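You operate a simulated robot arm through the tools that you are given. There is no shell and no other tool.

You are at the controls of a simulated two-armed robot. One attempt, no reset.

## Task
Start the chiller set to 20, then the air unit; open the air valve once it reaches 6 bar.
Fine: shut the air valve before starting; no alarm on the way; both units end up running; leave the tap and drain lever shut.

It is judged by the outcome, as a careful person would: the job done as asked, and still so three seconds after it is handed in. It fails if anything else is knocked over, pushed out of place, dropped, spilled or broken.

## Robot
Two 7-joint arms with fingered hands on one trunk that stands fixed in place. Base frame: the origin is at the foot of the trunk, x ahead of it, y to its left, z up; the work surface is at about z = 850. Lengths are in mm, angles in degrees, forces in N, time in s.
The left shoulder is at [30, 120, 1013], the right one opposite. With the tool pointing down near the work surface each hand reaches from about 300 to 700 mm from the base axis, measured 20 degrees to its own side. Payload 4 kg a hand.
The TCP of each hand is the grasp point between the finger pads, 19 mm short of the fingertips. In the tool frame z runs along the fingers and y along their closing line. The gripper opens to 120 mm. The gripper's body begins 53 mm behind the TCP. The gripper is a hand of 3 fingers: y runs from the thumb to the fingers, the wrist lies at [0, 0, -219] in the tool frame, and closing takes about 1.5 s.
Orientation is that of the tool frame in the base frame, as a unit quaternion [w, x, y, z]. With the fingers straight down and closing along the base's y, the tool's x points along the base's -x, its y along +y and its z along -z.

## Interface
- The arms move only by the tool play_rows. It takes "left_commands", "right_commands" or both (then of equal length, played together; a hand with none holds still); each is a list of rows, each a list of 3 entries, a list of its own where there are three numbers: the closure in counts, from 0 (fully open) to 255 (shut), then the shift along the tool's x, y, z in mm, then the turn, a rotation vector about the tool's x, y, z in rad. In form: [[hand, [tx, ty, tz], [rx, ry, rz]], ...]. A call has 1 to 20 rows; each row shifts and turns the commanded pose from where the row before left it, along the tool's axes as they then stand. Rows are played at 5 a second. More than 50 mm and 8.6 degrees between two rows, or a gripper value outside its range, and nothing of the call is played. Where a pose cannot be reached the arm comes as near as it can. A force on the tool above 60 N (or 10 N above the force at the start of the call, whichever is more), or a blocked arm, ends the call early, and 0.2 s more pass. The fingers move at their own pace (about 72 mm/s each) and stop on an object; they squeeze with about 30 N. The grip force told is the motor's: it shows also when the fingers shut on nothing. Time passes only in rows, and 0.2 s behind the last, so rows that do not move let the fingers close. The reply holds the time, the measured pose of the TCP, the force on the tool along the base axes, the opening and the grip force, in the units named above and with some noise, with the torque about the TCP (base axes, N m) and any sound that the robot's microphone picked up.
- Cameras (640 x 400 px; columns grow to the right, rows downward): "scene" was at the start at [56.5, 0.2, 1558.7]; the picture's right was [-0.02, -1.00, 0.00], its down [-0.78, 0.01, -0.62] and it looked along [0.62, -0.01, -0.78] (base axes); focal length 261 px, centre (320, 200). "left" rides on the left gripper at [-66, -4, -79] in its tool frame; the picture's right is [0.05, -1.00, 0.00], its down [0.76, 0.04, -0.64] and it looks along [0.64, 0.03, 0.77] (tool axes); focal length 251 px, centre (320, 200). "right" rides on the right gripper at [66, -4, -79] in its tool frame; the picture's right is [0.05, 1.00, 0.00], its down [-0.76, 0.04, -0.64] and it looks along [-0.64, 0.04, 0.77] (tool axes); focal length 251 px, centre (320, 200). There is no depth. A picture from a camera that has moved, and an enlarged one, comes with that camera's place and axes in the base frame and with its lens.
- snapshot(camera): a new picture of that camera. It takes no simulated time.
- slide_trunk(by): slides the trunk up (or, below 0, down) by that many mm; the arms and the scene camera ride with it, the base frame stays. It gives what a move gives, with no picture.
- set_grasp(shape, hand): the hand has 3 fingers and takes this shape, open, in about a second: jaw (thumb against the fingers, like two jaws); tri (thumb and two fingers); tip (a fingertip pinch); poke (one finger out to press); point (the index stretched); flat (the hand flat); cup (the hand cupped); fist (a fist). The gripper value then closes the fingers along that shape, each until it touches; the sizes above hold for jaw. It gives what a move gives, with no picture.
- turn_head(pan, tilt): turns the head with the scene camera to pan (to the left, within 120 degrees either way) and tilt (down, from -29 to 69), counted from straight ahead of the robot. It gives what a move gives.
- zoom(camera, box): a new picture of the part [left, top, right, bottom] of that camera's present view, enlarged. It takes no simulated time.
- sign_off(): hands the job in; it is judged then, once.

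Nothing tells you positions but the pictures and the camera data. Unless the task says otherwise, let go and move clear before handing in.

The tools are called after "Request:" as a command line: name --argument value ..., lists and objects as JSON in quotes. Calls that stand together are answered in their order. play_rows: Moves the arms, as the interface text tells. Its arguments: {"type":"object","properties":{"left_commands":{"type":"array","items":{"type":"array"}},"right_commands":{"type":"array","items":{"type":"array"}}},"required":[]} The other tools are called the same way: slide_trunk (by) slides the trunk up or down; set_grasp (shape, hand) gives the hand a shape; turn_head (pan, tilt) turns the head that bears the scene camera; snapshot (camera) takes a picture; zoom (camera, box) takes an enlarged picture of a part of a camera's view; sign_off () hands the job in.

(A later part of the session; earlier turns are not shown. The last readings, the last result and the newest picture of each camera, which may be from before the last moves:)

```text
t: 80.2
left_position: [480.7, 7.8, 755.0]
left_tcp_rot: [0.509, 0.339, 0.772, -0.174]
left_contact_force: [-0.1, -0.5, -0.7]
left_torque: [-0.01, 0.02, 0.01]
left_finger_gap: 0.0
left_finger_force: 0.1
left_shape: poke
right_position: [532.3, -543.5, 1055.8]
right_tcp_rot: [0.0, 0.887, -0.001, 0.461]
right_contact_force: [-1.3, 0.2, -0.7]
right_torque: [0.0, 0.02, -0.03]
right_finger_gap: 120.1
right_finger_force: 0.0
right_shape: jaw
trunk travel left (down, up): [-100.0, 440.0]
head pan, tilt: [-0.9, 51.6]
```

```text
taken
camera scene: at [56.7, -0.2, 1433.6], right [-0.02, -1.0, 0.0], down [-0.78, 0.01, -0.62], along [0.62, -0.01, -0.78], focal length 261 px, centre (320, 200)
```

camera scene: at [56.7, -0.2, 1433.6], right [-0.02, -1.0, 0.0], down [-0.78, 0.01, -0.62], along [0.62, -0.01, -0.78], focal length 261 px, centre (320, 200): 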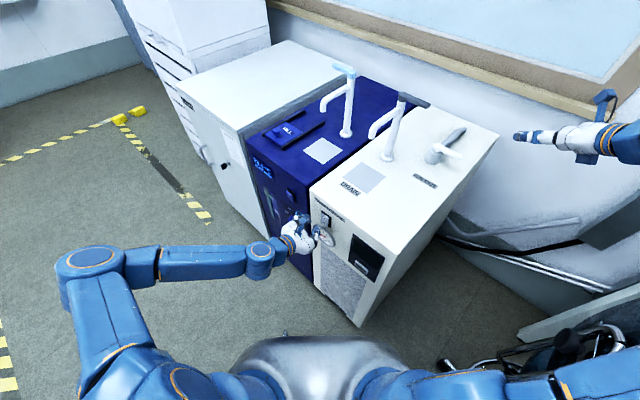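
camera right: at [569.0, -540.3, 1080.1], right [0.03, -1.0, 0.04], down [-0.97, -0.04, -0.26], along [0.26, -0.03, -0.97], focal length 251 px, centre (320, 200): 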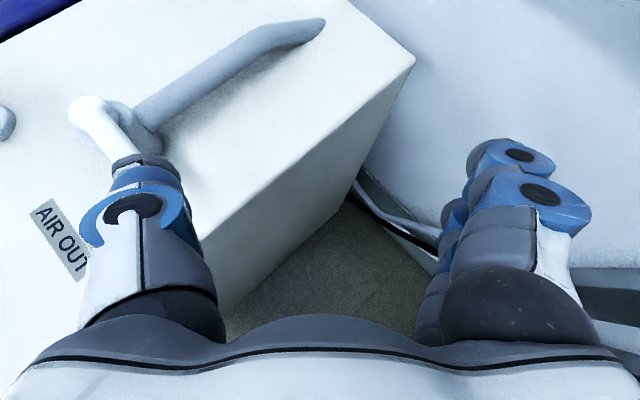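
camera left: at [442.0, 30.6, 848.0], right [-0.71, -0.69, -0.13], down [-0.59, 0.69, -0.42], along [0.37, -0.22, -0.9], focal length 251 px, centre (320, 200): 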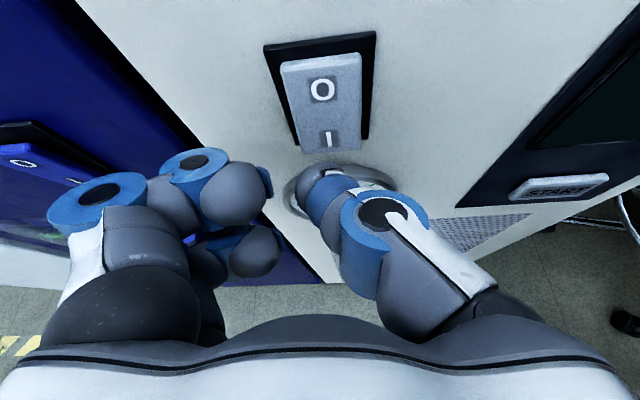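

The tip is lined up with "I". While the chiller cools I'll use the time to bring the right hand to its waiting place beside the valve lever, without touching it.

Request:
play_rows --left_commands '[[0, [0, -4, 0], [0, 0, 0]], [0, [0, 0, 0], [0, 0, 0]], [0, [0, 0, 0], [0, 0, 0]], [0, [0, 0, 0], [0, 0, 0]], [0, [0, 0, 0], [0, 0, 0]]]' --right_commands '[[0, [-6, 1.1, 37.7], [0, 0, 0]], [0, [-6, 1.1, 37.7], [0, 0, 0]], [0, [-6, 1.1, 37.7], [0, 0, 0]], [0, [-6, 1.1, 37.7], [0, 0, 0]], [0, [0, 0, 0], [0, 0, 0]]]'

Request:
snapshot --camera "right"

Request:
zoom --camera "scene" --box '[235, 140, 295, 200]'

```text
t: 81.4
left_position: [478.2, 3.7, 757.3]
left_tcp_rot: [0.509, 0.34, 0.772, -0.174]
left_contact_force: [0.1, -0.3, 0.3]
left_torque: [0.01, 0.02, 0.02]
left_finger_gap: 0.0
left_finger_force: 0.1
left_shape: poke
right_position: [640.7, -548.4, 949.3]
right_tcp_rot: [0.0, 0.887, 0.0, 0.462]
right_contact_force: [-0.1, 0.1, -0.6]
right_torque: [-0.03, -0.02, 0.0]
right_finger_gap: 119.8
right_finger_force: 0.0
right_shape: jaw
trunk travel left (down, up): [-100.0, 440.0]
head pan, tilt: [-0.9, 51.6]
```

```text
taken
camera right: at [613.8, -545.9, 1050.8], right [0.03, -1.0, 0.04], down [-0.97, -0.04, -0.26], along [0.26, -0.03, -0.97], focal length 251 px, centre (320, 200)
```

right: 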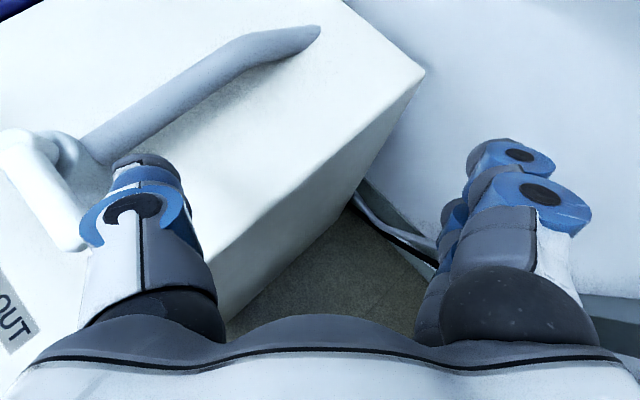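

```text
6.67 times, centred on (265, 170) of scene
camera zoom: at [55.9, 0.4, 1433.7], right [-0.02, -1.0, 0.0], down [-0.78, 0.01, -0.62], along [0.62, -0.01, -0.78], focal length 1740 px, centre (687, 400)
```

zoom: 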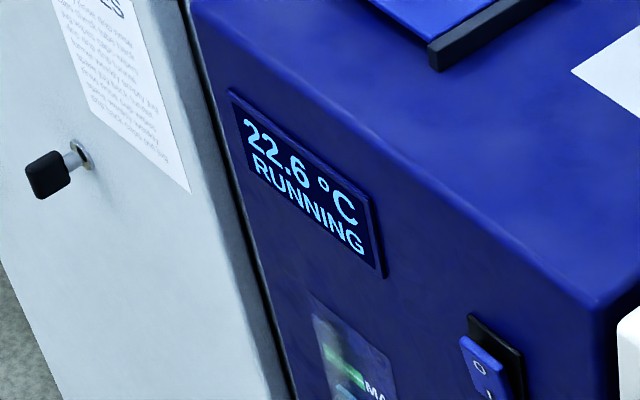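

The right hand is waiting right of the lever, clear of it. The chiller is at 22.6 °C; I wait a few seconds for it to settle.

Request:
play_rows --left_commands '[[0, [0, 0, 0], [0, 0, 0]], [0, [0, 0, 0], [0, 0, 0]], [0, [0, 0, 0], [0, 0, 0]], [0, [0, 0, 0], [0, 0, 0]], [0, [0, 0, 0], [0, 0, 0]], [0, [0, 0, 0], [0, 0, 0]], [0, [0, 0, 0], [0, 0, 0]], [0, [0, 0, 0], [0, 0, 0]], [0, [0, 0, 0], [0, 0, 0]], [0, [0, 0, 0], [0, 0, 0]], [0, [0, 0, 0], [0, 0, 0]], [0, [0, 0, 0], [0, 0, 0]], [0, [0, 0, 0], [0, 0, 0]], [0, [0, 0, 0], [0, 0, 0]], [0, [0, 0, 0], [0, 0, 0]], [0, [0, 0, 0], [0, 0, 0]], [0, [0, 0, 0], [0, 0, 0]], [0, [0, 0, 0], [0, 0, 0]], [0, [0, 0, 0], [0, 0, 0]], [0, [0, 0, 0], [0, 0, 0]]]'

Request:
zoom --camera "scene" --box '[235, 140, 295, 200]'

```text
t: 85.6
left_position: [477.8, 3.7, 756.7]
left_tcp_rot: [0.509, 0.339, 0.772, -0.174]
left_contact_force: [0.9, 0.0, -0.8]
left_torque: [-0.02, 0.03, -0.01]
left_finger_gap: 0.1
left_finger_force: 0.0
left_shape: poke
right_position: [640.1, -549.1, 949.3]
right_tcp_rot: [-0.001, 0.887, 0.0, 0.461]
right_contact_force: [0.1, 0.0, 0.4]
right_torque: [0.03, 0.06, 0.01]
right_finger_gap: 120.1
right_finger_force: 0.0
right_shape: jaw
trunk travel left (down, up): [-100.0, 440.0]
head pan, tilt: [-0.9, 51.6]
```

```text
6.67 times, centred on (265, 170) of scene
camera zoom: at [56.3, 0.2, 1433.7], right [-0.02, -1.0, 0.0], down [-0.78, 0.01, -0.62], along [0.62, -0.01, -0.78], focal length 1740 px, centre (687, 400)
```

zoom: 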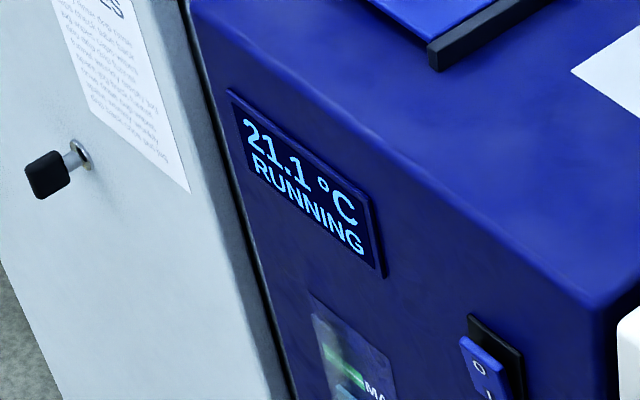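

The chiller follows an exact course toward 20.0 °C. Now I press the air unit's rocker to "I".

Request:
play_rows --left_commands '[[0, [0.0, 0, 5.5], [0, 0, 0]], [0, [-2.1, 0, 4.5], [0, 0, 0]], [0, [-2.1, 0, 4.5], [0, 0, 0]], [0, [-0.9, 0, 2.0], [0, 0, 0]]]'

Request:
zoom --camera "left" --box '[220, 20, 420, 220]'

Request:
zoom --camera "scene" --box '[290, 180, 400, 290]'

```text
t: 86.6
left_position: [486.3, -3.2, 756.3]
left_tcp_rot: [0.509, 0.34, 0.771, -0.175]
left_contact_force: [-0.9, 0.1, -1.3]
left_torque: [0.01, 0.0, -0.03]
left_finger_gap: 0.1
left_finger_force: 0.2
left_shape: poke
left hand out of reach, approached as far as the arm can: row 3
right_position: [640.4, -549.8, 949.3]
right_tcp_rot: [-0.001, 0.887, 0.001, 0.461]
right_contact_force: [0.1, 0.9, -0.2]
right_torque: [0.01, -0.03, 0.0]
right_finger_gap: 120.0
right_finger_force: 0.0
right_shape: jaw
trunk travel left (down, up): [-100.0, 440.0]
head pan, tilt: [-0.9, 51.6]
```

```text
2.00 times, centred on (320, 120) of left
camera zoom: at [449.5, 20.4, 848.4], right [-0.71, -0.69, -0.12], down [-0.59, 0.69, -0.42], along [0.37, -0.22, -0.9], focal length 503 px, centre (320, 360)
```

zoom: 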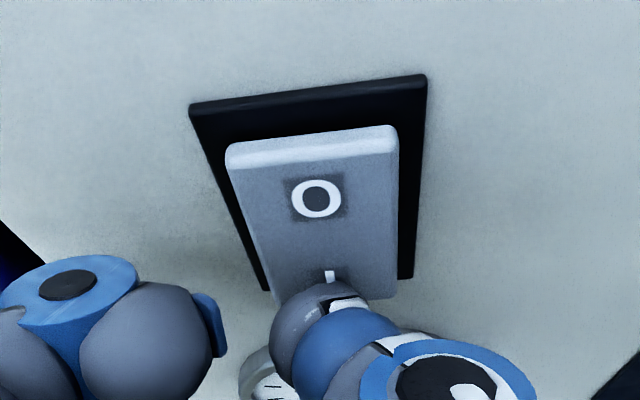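

```text
3.64 times, centred on (345, 235) of scene
camera zoom: at [56.3, 0.2, 1433.7], right [-0.02, -1.0, 0.0], down [-0.78, 0.01, -0.62], along [0.62, -0.01, -0.78], focal length 949 px, centre (229, 73)
```

zoom: 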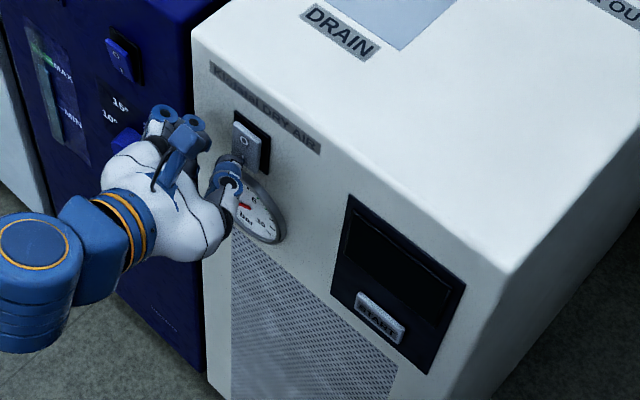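

Just touching, and a slight reach limit showed. I push a few millimetres more.

Request:
play_rows --left_commands '[[0, [-1.7, 0, 3.6], [0, 0, 0]], [0, [-1.7, 0, 3.6], [0, 0, 0]], [0, [0, 0, 0], [0, 0, 0]]]'

Request:
zoom --camera "left" --box '[220, 20, 420, 220]'

Request:
zoom --camera "scene" --box '[290, 180, 400, 290]'

```text
t: 87.4
left_position: [491.8, -2.4, 757.1]
left_tcp_rot: [0.508, 0.339, 0.772, -0.175]
left_contact_force: [-6.3, 3.2, -1.4]
left_torque: [0.04, 0.06, -0.05]
left_finger_gap: 0.2
left_finger_force: 0.1
left_shape: poke
left hand out of reach, approached as far as the arm can: row 1
right_position: [641.3, -548.8, 950.0]
right_tcp_rot: [0.001, 0.887, 0.0, 0.462]
right_contact_force: [-0.2, 0.1, 0.2]
right_torque: [-0.01, -0.02, -0.02]
right_finger_gap: 120.0
right_finger_force: 0.0
right_shape: jaw
trunk travel left (down, up): [-100.0, 440.0]
head pan, tilt: [-0.9, 51.6]
```

```text
2.00 times, centred on (320, 120) of left
camera zoom: at [452.9, 21.1, 850.3], right [-0.71, -0.69, -0.12], down [-0.59, 0.69, -0.41], along [0.37, -0.22, -0.9], focal length 503 px, centre (320, 360)
```

zoom: 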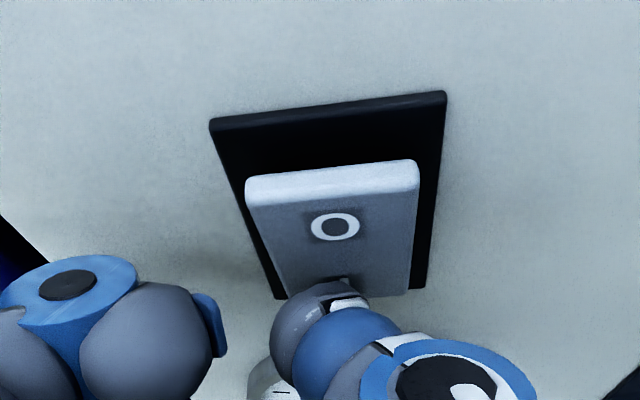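

```text
3.64 times, centred on (345, 235) of scene
camera zoom: at [55.7, 0.6, 1433.7], right [-0.02, -1.0, 0.0], down [-0.78, 0.01, -0.62], along [0.62, -0.01, -0.78], focal length 949 px, centre (229, 73)
```

zoom: 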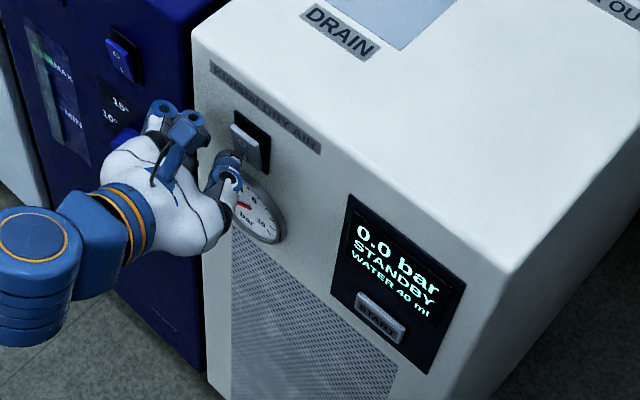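

The air unit's display reads "0.0 bar STANDBY". I withdraw from the switch and move across toward the START button, seeing how far the left arm can fold.

Request:
play_rows --left_commands '[[0, [12.7, 0, -27.2], [0, 0, 0]], [0, [12.7, 0, -27.2], [0, 0, 0]], [0, [14.9, -41.1, 6.8], [0, 0, 0]], [0, [14.9, -41.1, 6.8], [0, 0, 0]], [0, [14.9, -41.1, 6.8], [0, 0, 0]], [0, [14.9, -41.1, 6.8], [0, 0, 0]]]'

Request:
snapshot --camera "left"

Request:
snapshot --camera "scene"

```text
t: 88.8
left_position: [383.0, -9.3, 743.7]
left_tcp_rot: [0.507, 0.339, 0.773, -0.173]
left_contact_force: [0.3, 0.2, -0.3]
left_torque: [-0.04, 0.05, 0.01]
left_finger_gap: 0.0
left_finger_force: 0.0
left_shape: poke
left hand out of reach, approached as far as the arm can: row 4, 5, 6
right_position: [640.0, -548.0, 949.8]
right_tcp_rot: [0.0, 0.887, 0.0, 0.462]
right_contact_force: [-0.2, 0.7, 0.0]
right_torque: [-0.01, -0.02, -0.02]
right_finger_gap: 120.0
right_finger_force: 0.0
right_shape: jaw
trunk travel left (down, up): [-100.0, 440.0]
head pan, tilt: [-0.9, 51.6]
```

```text
taken
camera left: at [343.9, 15.3, 836.6], right [-0.71, -0.69, -0.12], down [-0.59, 0.69, -0.41], along [0.37, -0.22, -0.9], focal length 251 px, centre (320, 200)
```

left: 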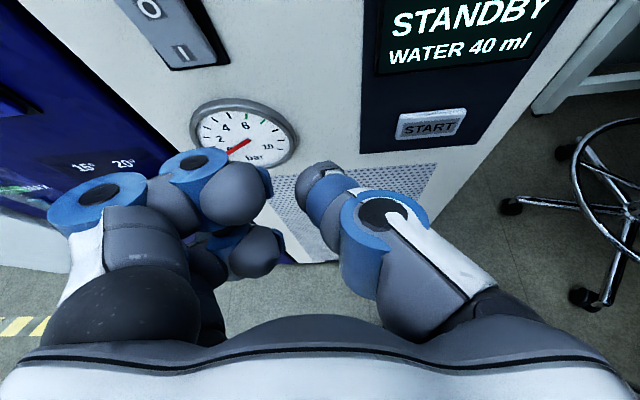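

```text
taken
camera scene: at [56.0, 0.4, 1433.7], right [-0.02, -1.0, 0.0], down [-0.78, 0.01, -0.62], along [0.62, -0.01, -0.78], focal length 261 px, centre (320, 200)
```

scene: 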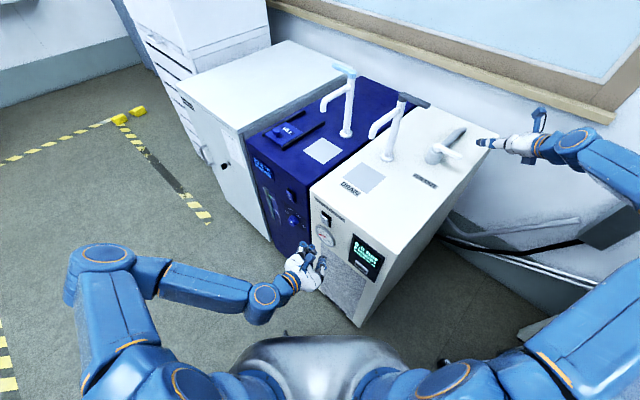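

The arm is too folded here with this heading. I'll turn the hand 17° more to the right, which moves the wrist away from the shoulder, and continue toward START.

Request:
play_rows --left_commands '[[0, [0, 0, 0], [0.134, -0.0114, 0.0628]], [0, [0, 0, 0], [0.134, -0.0114, 0.0628]], [0, [0, -15, 0], [0, 0, 0]], [0, [10, -15, 0], [0, 0, 0]]]'

```text
t: 89.8
left_position: [357.2, -19.9, 732.5]
left_tcp_rot: [0.476, 0.452, 0.713, -0.248]
left_contact_force: [0.3, -0.7, 0.0]
left_torque: [-0.03, 0.02, 0.0]
left_finger_gap: 0.2
left_finger_force: 0.0
left_shape: poke
right_position: [640.2, -548.2, 949.7]
right_tcp_rot: [-0.001, 0.887, 0.001, 0.462]
right_contact_force: [0.2, 0.2, -0.5]
right_torque: [-0.01, 0.0, 0.01]
right_finger_gap: 120.0
right_finger_force: 0.1
right_shape: jaw
trunk travel left (down, up): [-100.0, 440.0]
head pan, tilt: [-0.9, 51.6]
```

Request:
play_rows --left_commands '[[0, [3.5, -9.9, 31.7], [0, 0, 0]], [0, [3.5, -9.9, 31.7], [0, 0, 0]], [0, [3.5, -9.9, 31.7], [0, 0, 0]]]'

Request:
snapshot --camera "left"

Request:
zoom --camera "scene" --box '[280, 180, 420, 300]'

```text
t: 90.6
left_position: [369.9, -35.1, 722.3]
left_tcp_rot: [0.478, 0.449, 0.713, -0.248]
left_contact_force: [-0.5, 0.4, 0.6]
left_torque: [0.02, -0.01, -0.03]
left_finger_gap: 0.0
left_finger_force: 0.1
left_shape: poke
left hand out of reach, approached as far as the arm can: row 1, 2, 3
right_position: [640.0, -548.7, 949.8]
right_tcp_rot: [0.0, 0.887, -0.001, 0.462]
right_contact_force: [-0.1, 0.7, 0.0]
right_torque: [0.02, -0.02, 0.0]
right_finger_gap: 120.0
right_finger_force: 0.1
right_shape: jaw
trunk travel left (down, up): [-100.0, 440.0]
head pan, tilt: [-0.9, 51.6]
```

```text
taken
camera left: at [339.7, -1.3, 814.1], right [-0.88, -0.45, -0.13], down [-0.36, 0.83, -0.41], along [0.29, -0.32, -0.9], focal length 251 px, centre (320, 200)
```

left: 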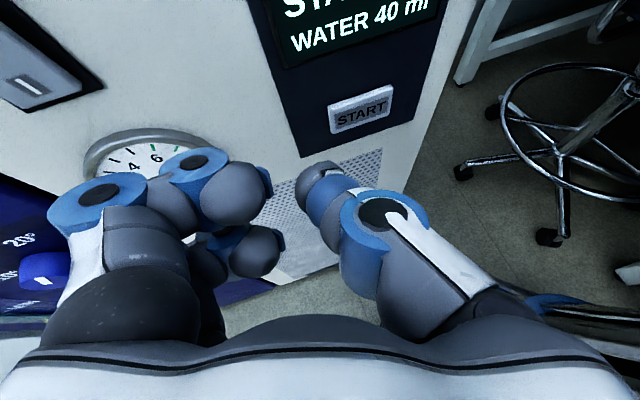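

```text
3.33 times, centred on (350, 240) of scene
camera zoom: at [56.2, 0.4, 1433.7], right [-0.02, -1.0, 0.0], down [-0.78, 0.01, -0.62], along [0.62, -0.01, -0.78], focal length 870 px, centre (220, 67)
```

zoom: 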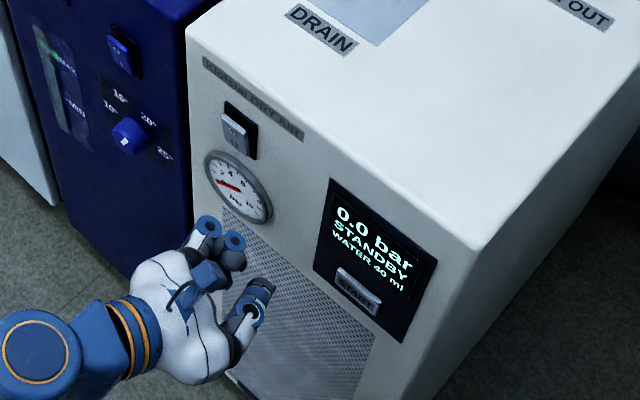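

The arm stops again around here. I'll probe which direction is limiting – first a pure sideways move.

Request:
play_rows --left_commands '[[0, [-8.2, -9.4, 15.7], [0, 0, 0]], [0, [-8.2, -9.4, 15.7], [0, 0, 0]]]'

```text
t: 91.2
left_position: [368.5, -42.9, 733.9]
left_tcp_rot: [0.477, 0.449, 0.714, -0.246]
left_contact_force: [0.3, -0.1, -0.5]
left_torque: [0.0, 0.0, -0.03]
left_finger_gap: 0.0
left_finger_force: 0.1
left_shape: poke
left hand out of reach, approached as far as the arm can: row 1, 2
right_position: [640.0, -549.4, 949.9]
right_tcp_rot: [-0.001, 0.887, 0.0, 0.461]
right_contact_force: [-0.4, -1.1, -0.4]
right_torque: [-0.02, 0.02, -0.01]
right_finger_gap: 119.8
right_finger_force: 0.0
right_shape: jaw
trunk travel left (down, up): [-100.0, 440.0]
head pan, tilt: [-0.9, 51.6]
```

Request:
play_rows --left_commands '[[0, [0, 0, 0], [0, 0.1454, 0]], [0, [0, 0, 0], [0, 0.1454, 0]], [0, [0, -8, 10], [0, 0, 0]], [0, [0, -8, 10], [0, 0, 0]]]'

```text
t: 92.2
left_position: [364.7, -29.2, 734.6]
left_tcp_rot: [0.368, 0.482, 0.775, -0.18]
left_contact_force: [-1.1, 0.0, 0.0]
left_torque: [0.01, 0.04, 0.0]
left_finger_gap: 0.3
left_finger_force: 0.0
left_shape: poke
left hand out of reach, approached as far as the arm can: row 2, 3, 4
right_position: [639.9, -547.4, 949.7]
right_tcp_rot: [0.001, 0.887, -0.001, 0.461]
right_contact_force: [0.8, -0.3, 0.2]
right_torque: [-0.02, -0.04, 0.0]
right_finger_gap: 119.9
right_finger_force: 0.0
right_shape: jaw
trunk travel left (down, up): [-100.0, 440.0]
head pan, tilt: [-0.9, 51.6]
```

Pitching further only folded the arm more: the wrist is too close to the shoulder. Raising the trunk puts distance between them, so I raise it 125 mm and try from above.

Request:
slide_trunk --by 125

Request:
play_rows --left_commands '[[0, [8, 0, 10], [0, 0, 0]], [0, [20, 0, 22], [0, 0, 0]], [0, [20, 0, 22], [0, 0, 0]], [0, [20, 0, 22], [0, 0, 0]]]'

Request:
snapshot --camera "scene"

```text
t: 93.7
left_position: [364.5, -29.1, 859.0]
left_tcp_rot: [0.368, 0.482, 0.775, -0.18]
left_contact_force: [0.2, 0.0, -0.7]
left_torque: [0.01, -0.02, -0.01]
left_finger_gap: 0.1
left_finger_force: 0.0
left_shape: poke
right_position: [640.6, -549.4, 1074.3]
right_tcp_rot: [-0.001, 0.887, 0.0, 0.461]
right_contact_force: [0.2, 0.3, 0.5]
right_torque: [0.0, 0.04, -0.03]
right_finger_gap: 119.8
right_finger_force: 0.0
right_shape: jaw
trunk travel left (down, up): [-225.0, 315.0]
head pan, tilt: [-0.9, 51.6]
```

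```text
t: 94.7
left_position: [375.7, 5.9, 780.3]
left_tcp_rot: [0.369, 0.481, 0.775, -0.18]
left_contact_force: [0.2, 0.4, 0.4]
left_torque: [0.0, 0.02, 0.02]
left_finger_gap: 0.0
left_finger_force: 0.1
left_shape: poke
left hand out of reach, approached as far as the arm can: row 1, 2, 3, 4
right_position: [640.3, -550.0, 1074.2]
right_tcp_rot: [0.0, 0.887, -0.001, 0.462]
right_contact_force: [1.3, -0.2, -0.2]
right_torque: [0.01, 0.03, 0.02]
right_finger_gap: 120.0
right_finger_force: 0.0
right_shape: jaw
trunk travel left (down, up): [-225.0, 315.0]
head pan, tilt: [-0.9, 51.6]
```

```text
taken
camera scene: at [56.5, 0.3, 1558.7], right [-0.02, -1.0, 0.0], down [-0.78, 0.01, -0.62], along [0.62, -0.01, -0.78], focal length 261 px, centre (320, 200)
```

scene: 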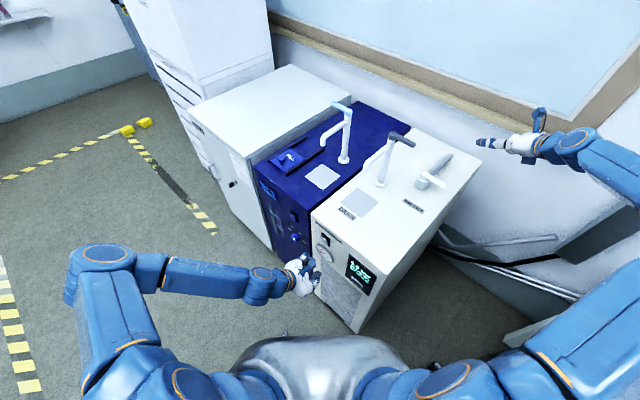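

The arm has its elbow flared out, so pointing the hand straight to the right (−y) along the front should suit it better. I'll level the pitch to ~15°, yaw to −90°, and roll so the curled fingers face up, away from the panel.

Request:
play_rows --left_commands '[[0, [0, 0, 0], [0, -0.118, 0]], [0, [0, 0, 0], [0, -0.118, 0]], [0, [0, 0, 0], [0, -0.118, 0]], [0, [0, 0, 0], [0, -0.118, 0]], [0, [0, 0, 0], [0.126, -0.009, 0.034]], [0, [0, 0, 0], [0.126, -0.009, 0.034]], [0, [0, 0, 0], [0.126, -0.009, 0.034]], [0, [0, 0, 0], [0.126, -0.009, 0.034]]]'

Request:
snapshot --camera "scene"

```text
t: 96.5
left_position: [391.9, 32.9, 836.5]
left_tcp_rot: [0.446, 0.585, 0.534, -0.417]
left_contact_force: [0.1, 0.7, 0.5]
left_torque: [0.0, -0.04, 0.03]
left_finger_gap: 0.0
left_finger_force: 0.0
left_shape: poke
left hand out of reach, approached as far as the arm can: row 1, 2, 3, 4
right_position: [639.7, -547.7, 1073.9]
right_tcp_rot: [-0.001, 0.887, 0.0, 0.462]
right_contact_force: [-0.2, -0.2, -0.4]
right_torque: [0.03, -0.02, 0.0]
right_finger_gap: 119.9
right_finger_force: 0.0
right_shape: jaw
trunk travel left (down, up): [-225.0, 315.0]
head pan, tilt: [-0.9, 51.6]
```

```text
taken
camera scene: at [56.7, 0.0, 1558.7], right [-0.02, -1.0, 0.0], down [-0.78, 0.01, -0.62], along [0.62, -0.01, -0.78], focal length 261 px, centre (320, 200)
```

scene: 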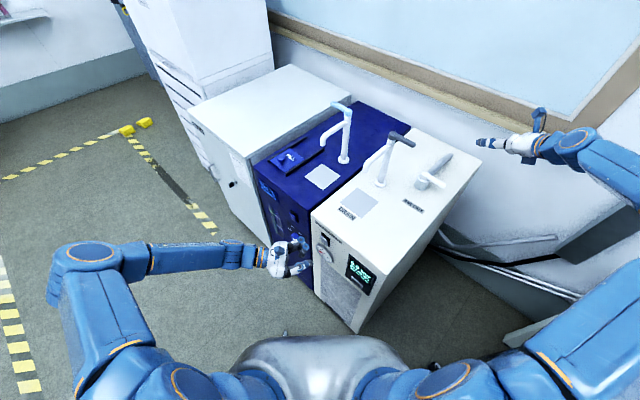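

The hand now points to the right along the front. I roll it so the curled fingers face up, while pulling the right hand back and up so the trunk can be lowered safely.

Request:
play_rows --left_commands '[[0, [0, 0, 0], [0, 0, 0.1428]], [0, [0, 0, 0], [0, 0, 0.1428]], [0, [0, 0, 0], [0, 0, 0.1428]], [0, [0, 0, 0], [0, 0, 0.1428]], [0, [0, 0, 0], [0, 0, 0.1428]], [0, [0, 0, 0], [0, 0, 0.1428]], [0, [0, 0, 0], [0, 0, 0.1428]], [0, [0, 0, 0], [0, 0, 0.1428]], [0, [0, 0, 0], [0, 0, 0.1428]], [0, [0, 0, 0], [0, 0, 0.1428]]]' --right_commands '[[0, [5.5, 0, -36.4], [0, 0, 0]], [0, [5.5, 0, -36.4], [0, 0, 0]], [0, [5.5, 0, -36.4], [0, 0, 0]], [0, [0, 0, 0], [0, 0, 0]], [0, [0, 0, 0], [0, 0, 0]], [0, [0, 0, 0], [0, 0, 0]], [0, [0, 0, 0], [0, 0, 0]], [0, [0, 0, 0], [0, 0, 0]], [0, [0, 0, 0], [0, 0, 0]], [0, [0, 0, 0], [0, 0, 0]]]'

Request:
snapshot --camera "scene"

Request:
snapshot --camera "left"

```text
t: 98.7
left_position: [391.4, 31.9, 835.8]
left_tcp_rot: [0.61, 0.792, 0.019, -0.02]
left_contact_force: [0.6, 0.2, 0.0]
left_torque: [0.02, -0.01, -0.01]
left_finger_gap: 0.0
left_finger_force: 0.1
left_shape: poke
right_position: [559.7, -549.5, 1152.4]
right_tcp_rot: [0.0, 0.887, 0.0, 0.462]
right_contact_force: [0.0, 0.7, 0.6]
right_torque: [0.02, -0.03, -0.01]
right_finger_gap: 119.9
right_finger_force: 0.0
right_shape: jaw
trunk travel left (down, up): [-225.0, 315.0]
head pan, tilt: [-0.9, 51.6]
```

```text
taken
camera scene: at [56.3, 0.2, 1558.7], right [-0.02, -1.0, 0.0], down [-0.78, 0.01, -0.62], along [0.62, -0.01, -0.78], focal length 261 px, centre (320, 200)
```

scene: 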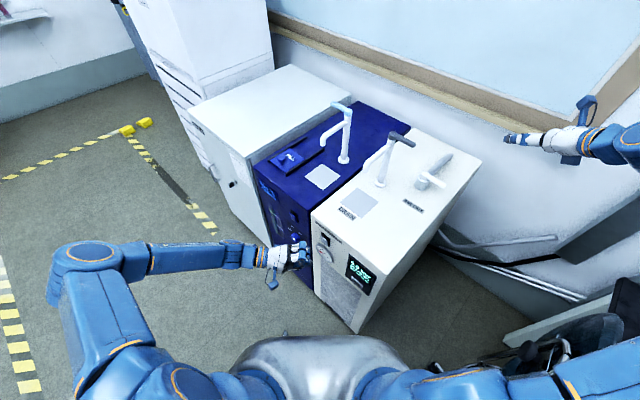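

```text
taken
camera left: at [326.2, 110.2, 856.8], right [0.0, 0.26, -0.97], down [0.77, 0.62, 0.16], along [0.64, -0.74, -0.2], focal length 251 px, centre (320, 200)
```

left: 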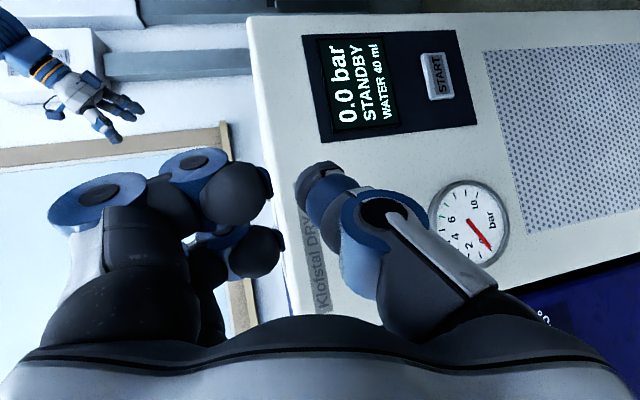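

The hand is rolled; its camera now looks at the front panel (display "0.0 bar STANDBY"). I lower the trunk 200 mm and then bring the thumb tip close to START.

Request:
slide_trunk --by -200

Request:
play_rows --left_commands '[[0, [-4.5, 17.9, 28.6], [0, 0, 0]], [0, [-4.5, 17.9, 28.6], [0, 0, 0]], [0, [-4.5, 17.9, 28.6], [0, 0, 0]]]'

Request:
snapshot --camera "left"

Request:
snapshot --camera "scene"

```text
t: 100.9
left_position: [392.6, 33.6, 636.3]
left_tcp_rot: [0.61, 0.792, 0.022, -0.022]
left_contact_force: [-0.1, -0.9, -0.5]
left_torque: [-0.01, 0.03, -0.03]
left_finger_gap: 0.0
left_finger_force: 0.0
left_shape: poke
right_position: [558.3, -550.0, 953.1]
right_tcp_rot: [-0.001, 0.887, 0.0, 0.462]
right_contact_force: [0.4, 0.8, 0.0]
right_torque: [0.01, 0.0, -0.01]
right_finger_gap: 120.3
right_finger_force: 0.1
right_shape: jaw
trunk travel left (down, up): [-25.0, 515.0]
head pan, tilt: [-0.9, 51.6]
```

```text
t: 101.7
left_position: [358.9, -44.7, 672.8]
left_tcp_rot: [0.611, 0.791, 0.023, -0.019]
left_contact_force: [-0.5, 0.1, -0.8]
left_torque: [-0.01, -0.03, 0.01]
left_finger_gap: 0.1
left_finger_force: 0.1
left_shape: poke
left hand out of reach, approached as far as the arm can: row 2, 3
right_position: [559.3, -549.1, 951.9]
right_tcp_rot: [0.0, 0.887, 0.0, 0.462]
right_contact_force: [1.1, 0.1, 0.1]
right_torque: [-0.01, 0.02, -0.01]
right_finger_gap: 120.0
right_finger_force: 0.1
right_shape: jaw
trunk travel left (down, up): [-25.0, 515.0]
head pan, tilt: [-0.9, 51.6]
```

```text
taken
camera left: at [293.0, 32.4, 693.2], right [0.0, 0.25, -0.97], down [0.77, 0.62, 0.16], along [0.64, -0.74, -0.2], focal length 251 px, centre (320, 200)
```

left: 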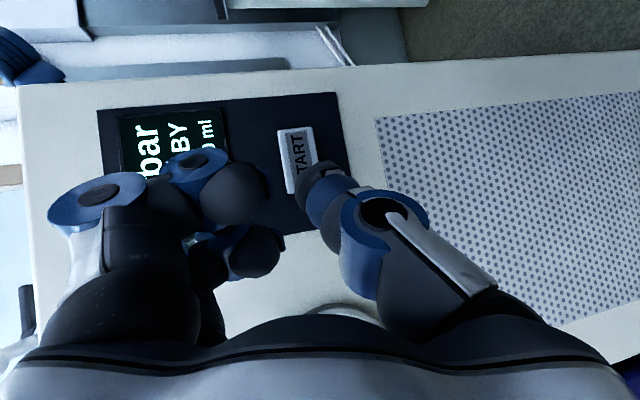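

```text
taken
camera scene: at [56.1, 0.2, 1358.7], right [-0.02, -1.0, 0.0], down [-0.78, 0.01, -0.62], along [0.62, -0.01, -0.78], focal length 261 px, centre (320, 200)
```

scene: 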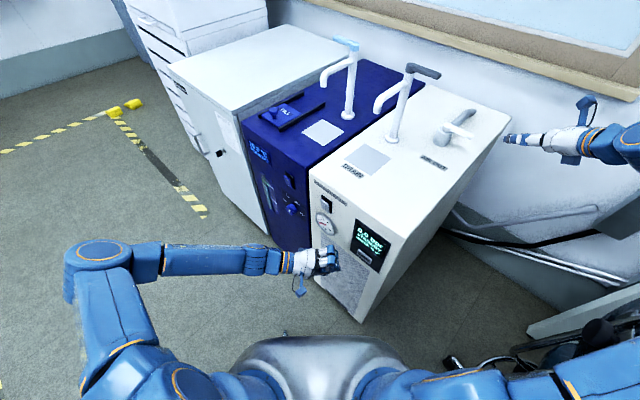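

The left arm still stalls short in this posture. A steep, downward-pointing posture with the camera on my side looks more natural for it, so I back off a bit and reorient the hand (pitch 60° down, facing the panel, rolled 180°).

Request:
play_rows --left_commands '[[0, [-8.5, 26.7, -14.3], [0, 0, 0]], [0, [-8.5, 26.7, -14.3], [0, 0, 0]], [0, [0, 0, 0], [0.102, -0.0045, 0.0991]], [0, [0, 0, 0], [0.102, -0.0045, 0.0991]], [0, [0, 0, 0], [0.102, -0.0045, 0.0991]], [0, [0, 0, 0], [0.102, -0.0045, 0.0991]], [0, [0, 0, 0], [0.102, -0.0045, 0.0991]], [0, [0, 0, 0], [0.102, -0.0045, 0.0991]], [0, [0, 0, 0], [0.102, -0.0045, 0.0991]], [0, [0, 0, 0], [0.102, -0.0045, 0.0991]], [0, [0, 0, 0], [0.102, -0.0045, 0.0991]], [0, [0, 0, 0], [0.102, -0.0045, 0.0991]]]'

Request:
snapshot --camera "scene"

Request:
snapshot --camera "left"

```text
t: 104.3
left_position: [333.0, 99.3, 873.7]
left_tcp_rot: [0.133, 0.901, -0.345, 0.227]
left_contact_force: [0.1, 1.1, -0.4]
left_torque: [0.0, 0.0, -0.02]
left_finger_gap: 0.0
left_finger_force: 0.1
left_shape: poke
left hand out of reach, approached as far as the arm can: row 3, 4, 5, 6, 7, 8, 9, 10, 11, 12
right_position: [560.2, -550.2, 951.6]
right_tcp_rot: [-0.001, 0.886, 0.0, 0.463]
right_contact_force: [0.5, 0.2, -0.4]
right_torque: [-0.03, -0.04, 0.0]
right_finger_gap: 120.4
right_finger_force: 0.0
right_shape: jaw
trunk travel left (down, up): [-25.0, 515.0]
head pan, tilt: [-0.9, 51.6]
```

```text
taken
camera scene: at [56.6, 0.2, 1358.6], right [-0.02, -1.0, 0.0], down [-0.78, 0.01, -0.62], along [0.62, -0.01, -0.78], focal length 261 px, centre (320, 200)
```

scene: 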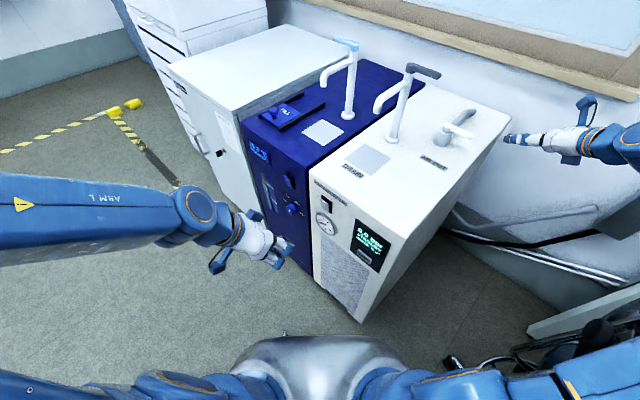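

```text
taken
camera left: at [266.6, 171.3, 908.1], right [0.72, 0.69, -0.06], down [0.27, -0.2, 0.94], along [0.64, -0.69, -0.33], focal length 251 px, centre (320, 200)
```

left: 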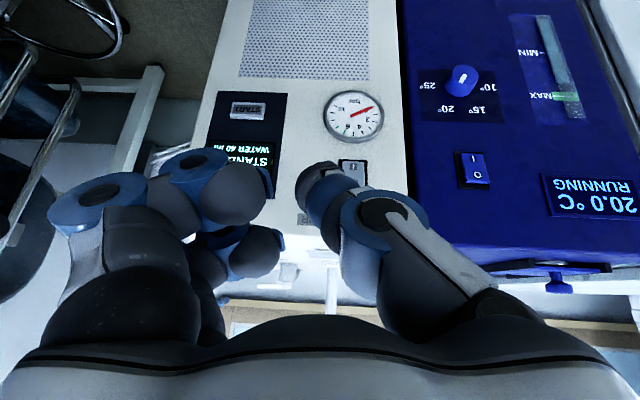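

Chiller reads 20.0 °C RUNNING. The arm re-posed itself higher with the orientation I wanted; I now move down and right toward START to see if it can follow.

Request:
play_rows --left_commands '[[0, [5.8, 13.4, 31.8], [0, 0, 0]], [0, [5.8, 13.4, 31.8], [0, 0, 0]], [0, [5.8, 13.4, 31.8], [0, 0, 0]], [0, [5.8, 13.4, 31.8], [0, 0, 0]], [0, [5.8, 13.4, 31.8], [0, 0, 0]], [0, [5.8, 13.4, 31.8], [0, 0, 0]]]'

Request:
snapshot --camera "scene"

```text
t: 105.7
left_position: [365.7, -35.5, 754.5]
left_tcp_rot: [0.122, 0.898, -0.354, 0.231]
left_contact_force: [0.4, 0.8, -0.5]
left_torque: [-0.01, 0.01, 0.02]
left_finger_gap: 0.0
left_finger_force: 0.0
left_shape: poke
left hand out of reach, approached as far as the arm can: row 1, 3
right_position: [559.6, -550.7, 951.2]
right_tcp_rot: [0.0, 0.887, -0.001, 0.461]
right_contact_force: [-0.6, -0.6, 0.8]
right_torque: [-0.02, -0.02, 0.0]
right_finger_gap: 119.9
right_finger_force: 0.0
right_shape: jaw
trunk travel left (down, up): [-25.0, 515.0]
head pan, tilt: [-0.9, 51.6]
```

```text
taken
camera scene: at [56.5, -0.1, 1358.6], right [-0.02, -1.0, 0.0], down [-0.78, 0.01, -0.62], along [0.62, -0.01, -0.78], focal length 261 px, centre (320, 200)
```

scene: 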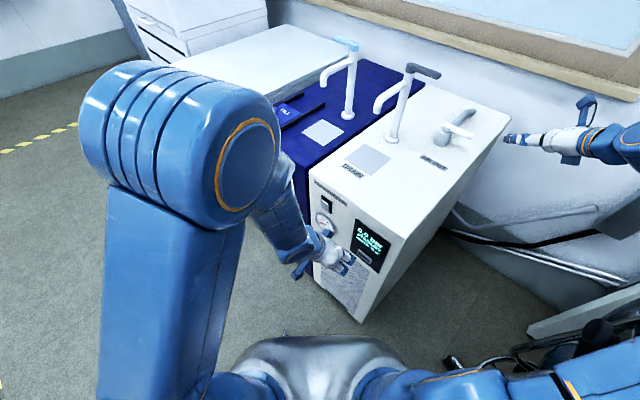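

Now the arm is elbow-up and pointing down naturally, with no block. I go on to just in front of START.

Request:
play_rows --left_commands '[[0, [5, 14.4, 29.9], [0, 0, 0]], [0, [5, 14.4, 29.9], [0, 0, 0]], [0, [5, 14.4, 29.9], [0, 0, 0]]]'

Request:
snapshot --camera "left"

Request:
zoom --camera "scene" --box '[290, 180, 420, 310]'

```text
t: 106.5
left_position: [373.8, -104.1, 685.7]
left_tcp_rot: [0.123, 0.898, -0.354, 0.23]
left_contact_force: [-0.3, -0.5, 0.2]
left_torque: [-0.04, -0.03, 0.01]
left_finger_gap: 0.1
left_finger_force: 0.1
left_shape: poke
right_position: [558.6, -549.3, 951.1]
right_tcp_rot: [0.0, 0.887, 0.0, 0.461]
right_contact_force: [0.0, 0.7, -0.4]
right_torque: [-0.01, 0.02, 0.01]
right_finger_gap: 119.8
right_finger_force: 0.1
right_shape: jaw
trunk travel left (down, up): [-25.0, 515.0]
head pan, tilt: [-0.9, 51.6]
```

```text
taken
camera left: at [307.8, -32.5, 721.2], right [0.73, 0.69, -0.03], down [0.25, -0.23, 0.94], along [0.64, -0.69, -0.34], focal length 251 px, centre (320, 200)
```

left: 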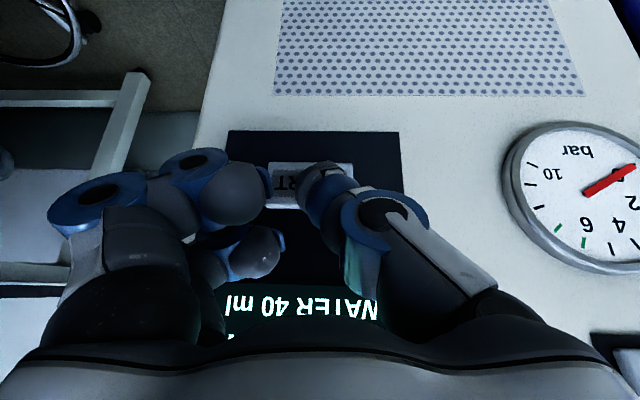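

```text
3.08 times, centred on (355, 245) of scene
camera zoom: at [56.4, 0.0, 1358.7], right [-0.02, -1.0, 0.0], down [-0.78, 0.01, -0.62], along [0.62, -0.01, -0.78], focal length 803 px, centre (212, 62)
```

zoom: 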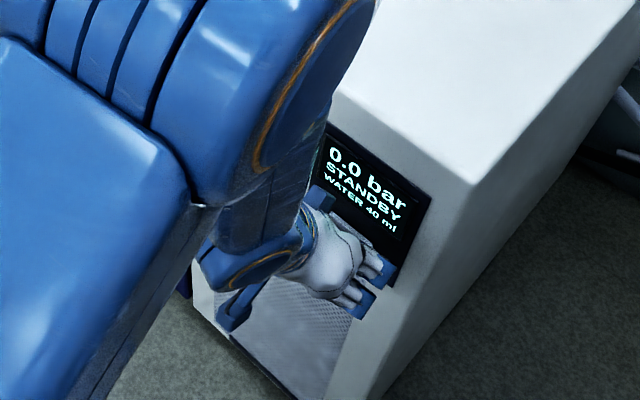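

The thumb tip is right in front of START. Before pressing, I check that the right hand can reach its waiting spot by the valve lever with the trunk at this height.

Request:
play_rows --right_commands '[[0, [12.2, 0, 16.8], [0, 0, 0]], [0, [12.2, 0, 16.8], [0, 0, 0]], [0, [11, 0, 16.8], [0, 0, 0]], [0, [11, 0, 16.8], [0, 0, 0]]]'

Request:
snapshot --camera "right"

```text
t: 107.5
left_position: [373.8, -104.0, 686.0]
left_tcp_rot: [0.123, 0.898, -0.353, 0.23]
left_contact_force: [-0.6, -0.8, 0.4]
left_torque: [0.0, 0.01, 0.01]
left_finger_gap: 0.4
left_finger_force: 0.2
left_shape: poke
right_position: [641.8, -551.9, 949.4]
right_tcp_rot: [-0.001, 0.887, 0.0, 0.462]
right_contact_force: [0.5, -0.4, 0.4]
right_torque: [-0.02, 0.0, -0.01]
right_finger_gap: 119.7
right_finger_force: 0.0
right_shape: jaw
trunk travel left (down, up): [-25.0, 515.0]
head pan, tilt: [-0.9, 51.6]
```

```text
taken
camera right: at [615.8, -549.2, 1050.3], right [0.03, -1.0, 0.04], down [-0.97, -0.04, -0.26], along [0.26, -0.03, -0.97], focal length 251 px, centre (320, 200)
```

right: 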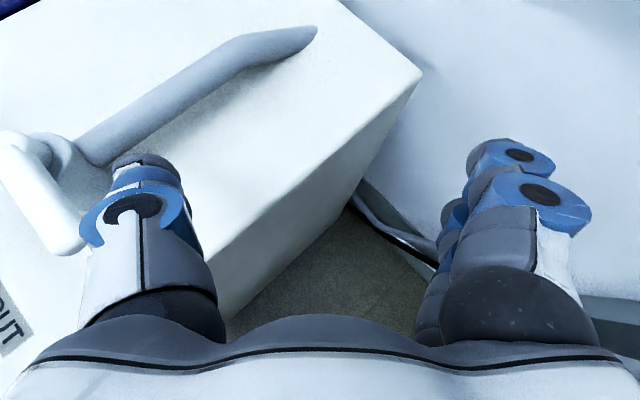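

The right hand reaches its spot. I lower it to lever height (still clear of the lever), then press START with the left thumb in small steps.

Request:
play_rows --left_commands '[[0, [0, 3, 0], [0, 0, 0]], [0, [4.33, 0.1, 2.52], [0, 0, 0]], [0, [4.33, 0.1, 2.52], [0, 0, 0]], [0, [4.33, 0.1, 2.52], [0, 0, 0]], [0, [3, 0, 1.7], [0, 0, 0]]]' --right_commands '[[0, [-15.2, 0, 10.6], [0, 0, 0]], [0, [-15.2, 0, 10.6], [0, 0, 0]], [0, [0, 0, 0], [0, 0, 0]], [0, [0, 0, 0], [0, 0, 0]], [0, [0, 0, 0], [0, 0, 0]]]'

Request:
snapshot --camera "left"

Request:
snapshot --camera "right"

Request:
zoom --camera "scene" --box '[330, 190, 400, 260]'

```text
t: 108.7
left_position: [383.2, -121.0, 688.7]
left_tcp_rot: [0.122, 0.898, -0.354, 0.23]
left_contact_force: [0.2, 1.8, -0.7]
left_torque: [0.04, 0.03, -0.04]
left_finger_gap: 0.0
left_finger_force: 0.0
left_shape: poke
right_position: [640.1, -552.2, 914.3]
right_tcp_rot: [-0.001, 0.887, 0.0, 0.462]
right_contact_force: [-0.1, 0.7, 0.5]
right_torque: [-0.01, -0.03, 0.01]
right_finger_gap: 120.0
right_finger_force: 0.0
right_shape: jaw
trunk travel left (down, up): [-25.0, 515.0]
head pan, tilt: [-0.9, 51.6]
heard: click
```

```text
taken
camera left: at [316.1, -49.6, 722.4], right [0.73, 0.69, -0.03], down [0.25, -0.23, 0.94], along [0.64, -0.69, -0.34], focal length 251 px, centre (320, 200)
```

left: 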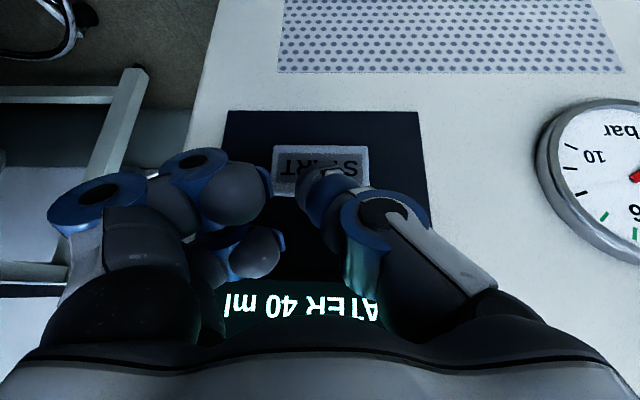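

```text
taken
camera right: at [614.2, -548.1, 1015.0], right [0.03, -1.0, 0.04], down [-0.97, -0.04, -0.26], along [0.26, -0.03, -0.97], focal length 251 px, centre (320, 200)
```

right: 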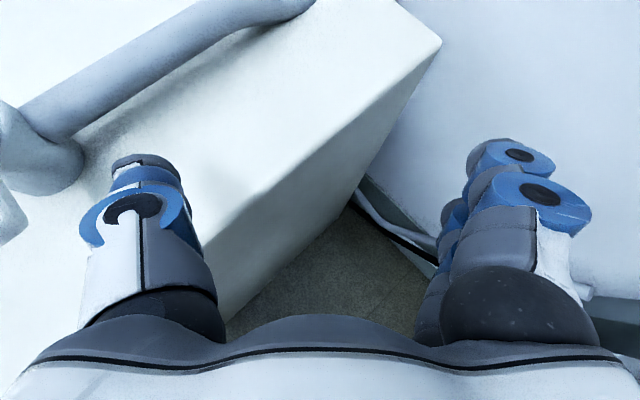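

```text
5.71 times, centred on (365, 225) of scene
camera zoom: at [56.1, 0.2, 1358.7], right [-0.02, -1.0, 0.0], down [-0.78, 0.01, -0.62], along [0.62, -0.01, -0.78], focal length 1492 px, centre (63, 57)
```

zoom: 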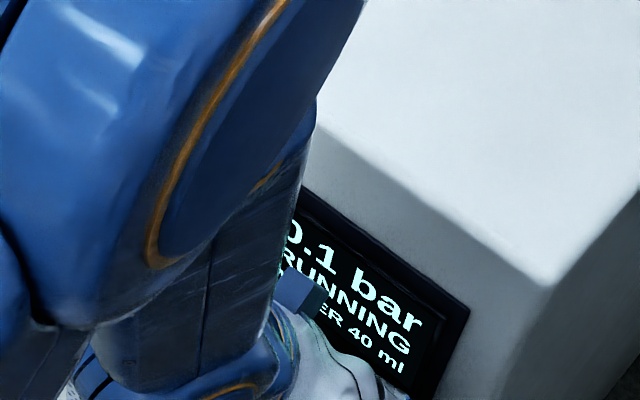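

A click, and the display shows "0.1 bar RUNNING". I withdraw the left hand from the panel and to the left so I can watch the pressure.

Request:
play_rows --left_commands '[[0, [-26, -0.6, -15], [0, 0, 0]], [0, [-26, -0.6, -15], [0, 0, 0]], [0, [-10, -30, -10], [0, 0, 0]]]'

Request:
snapshot --camera "scene"

Request:
zoom --camera "scene" --box '[330, 190, 400, 260]'

Request:
snapshot --camera "left"

```text
t: 109.5
left_position: [348.3, -48.6, 692.1]
left_tcp_rot: [0.123, 0.898, -0.354, 0.23]
left_contact_force: [-0.5, -0.6, 0.3]
left_torque: [-0.01, 0.01, -0.01]
left_finger_gap: 0.0
left_finger_force: 0.1
left_shape: poke
right_position: [640.9, -549.5, 913.4]
right_tcp_rot: [-0.001, 0.887, 0.001, 0.462]
right_contact_force: [1.0, 0.3, 0.3]
right_torque: [-0.03, 0.0, -0.01]
right_finger_gap: 119.9
right_finger_force: 0.1
right_shape: jaw
trunk travel left (down, up): [-25.0, 515.0]
head pan, tilt: [-0.9, 51.6]
```

```text
taken
camera scene: at [56.5, 0.5, 1358.7], right [-0.02, -1.0, 0.0], down [-0.78, 0.01, -0.62], along [0.62, -0.01, -0.78], focal length 261 px, centre (320, 200)
```

scene: 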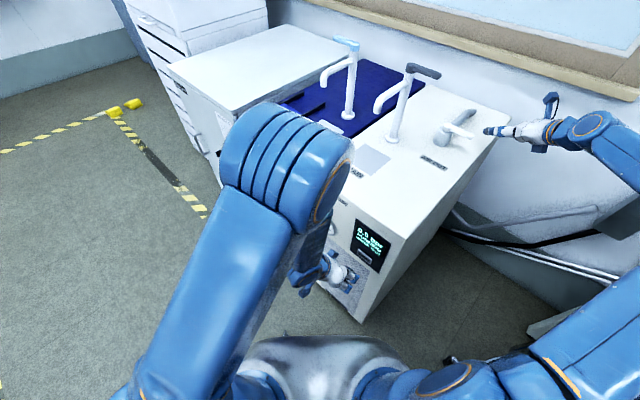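

```text
5.71 times, centred on (365, 225) of scene
camera zoom: at [56.5, 0.5, 1358.7], right [-0.02, -1.0, 0.0], down [-0.78, 0.01, -0.62], along [0.62, -0.01, -0.78], focal length 1492 px, centre (63, 57)
```

zoom: 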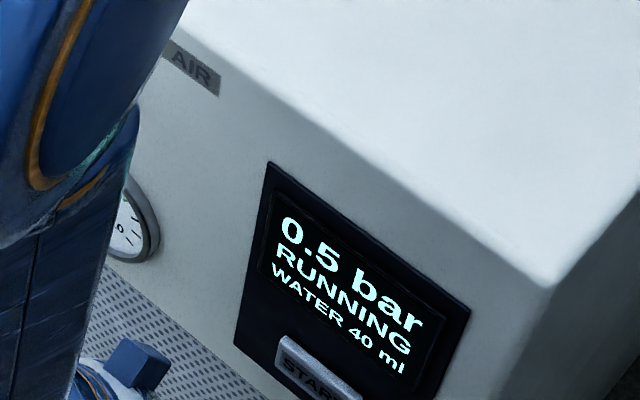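

```text
taken
camera left: at [281.7, 23.2, 725.5], right [0.73, 0.69, -0.03], down [0.25, -0.23, 0.94], along [0.64, -0.69, -0.34], focal length 251 px, centre (320, 200)
```

left: 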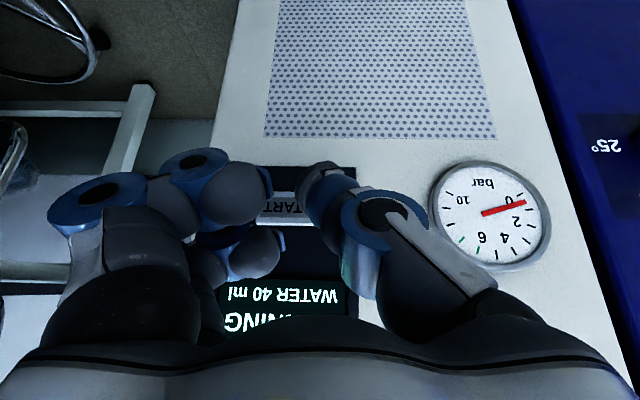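

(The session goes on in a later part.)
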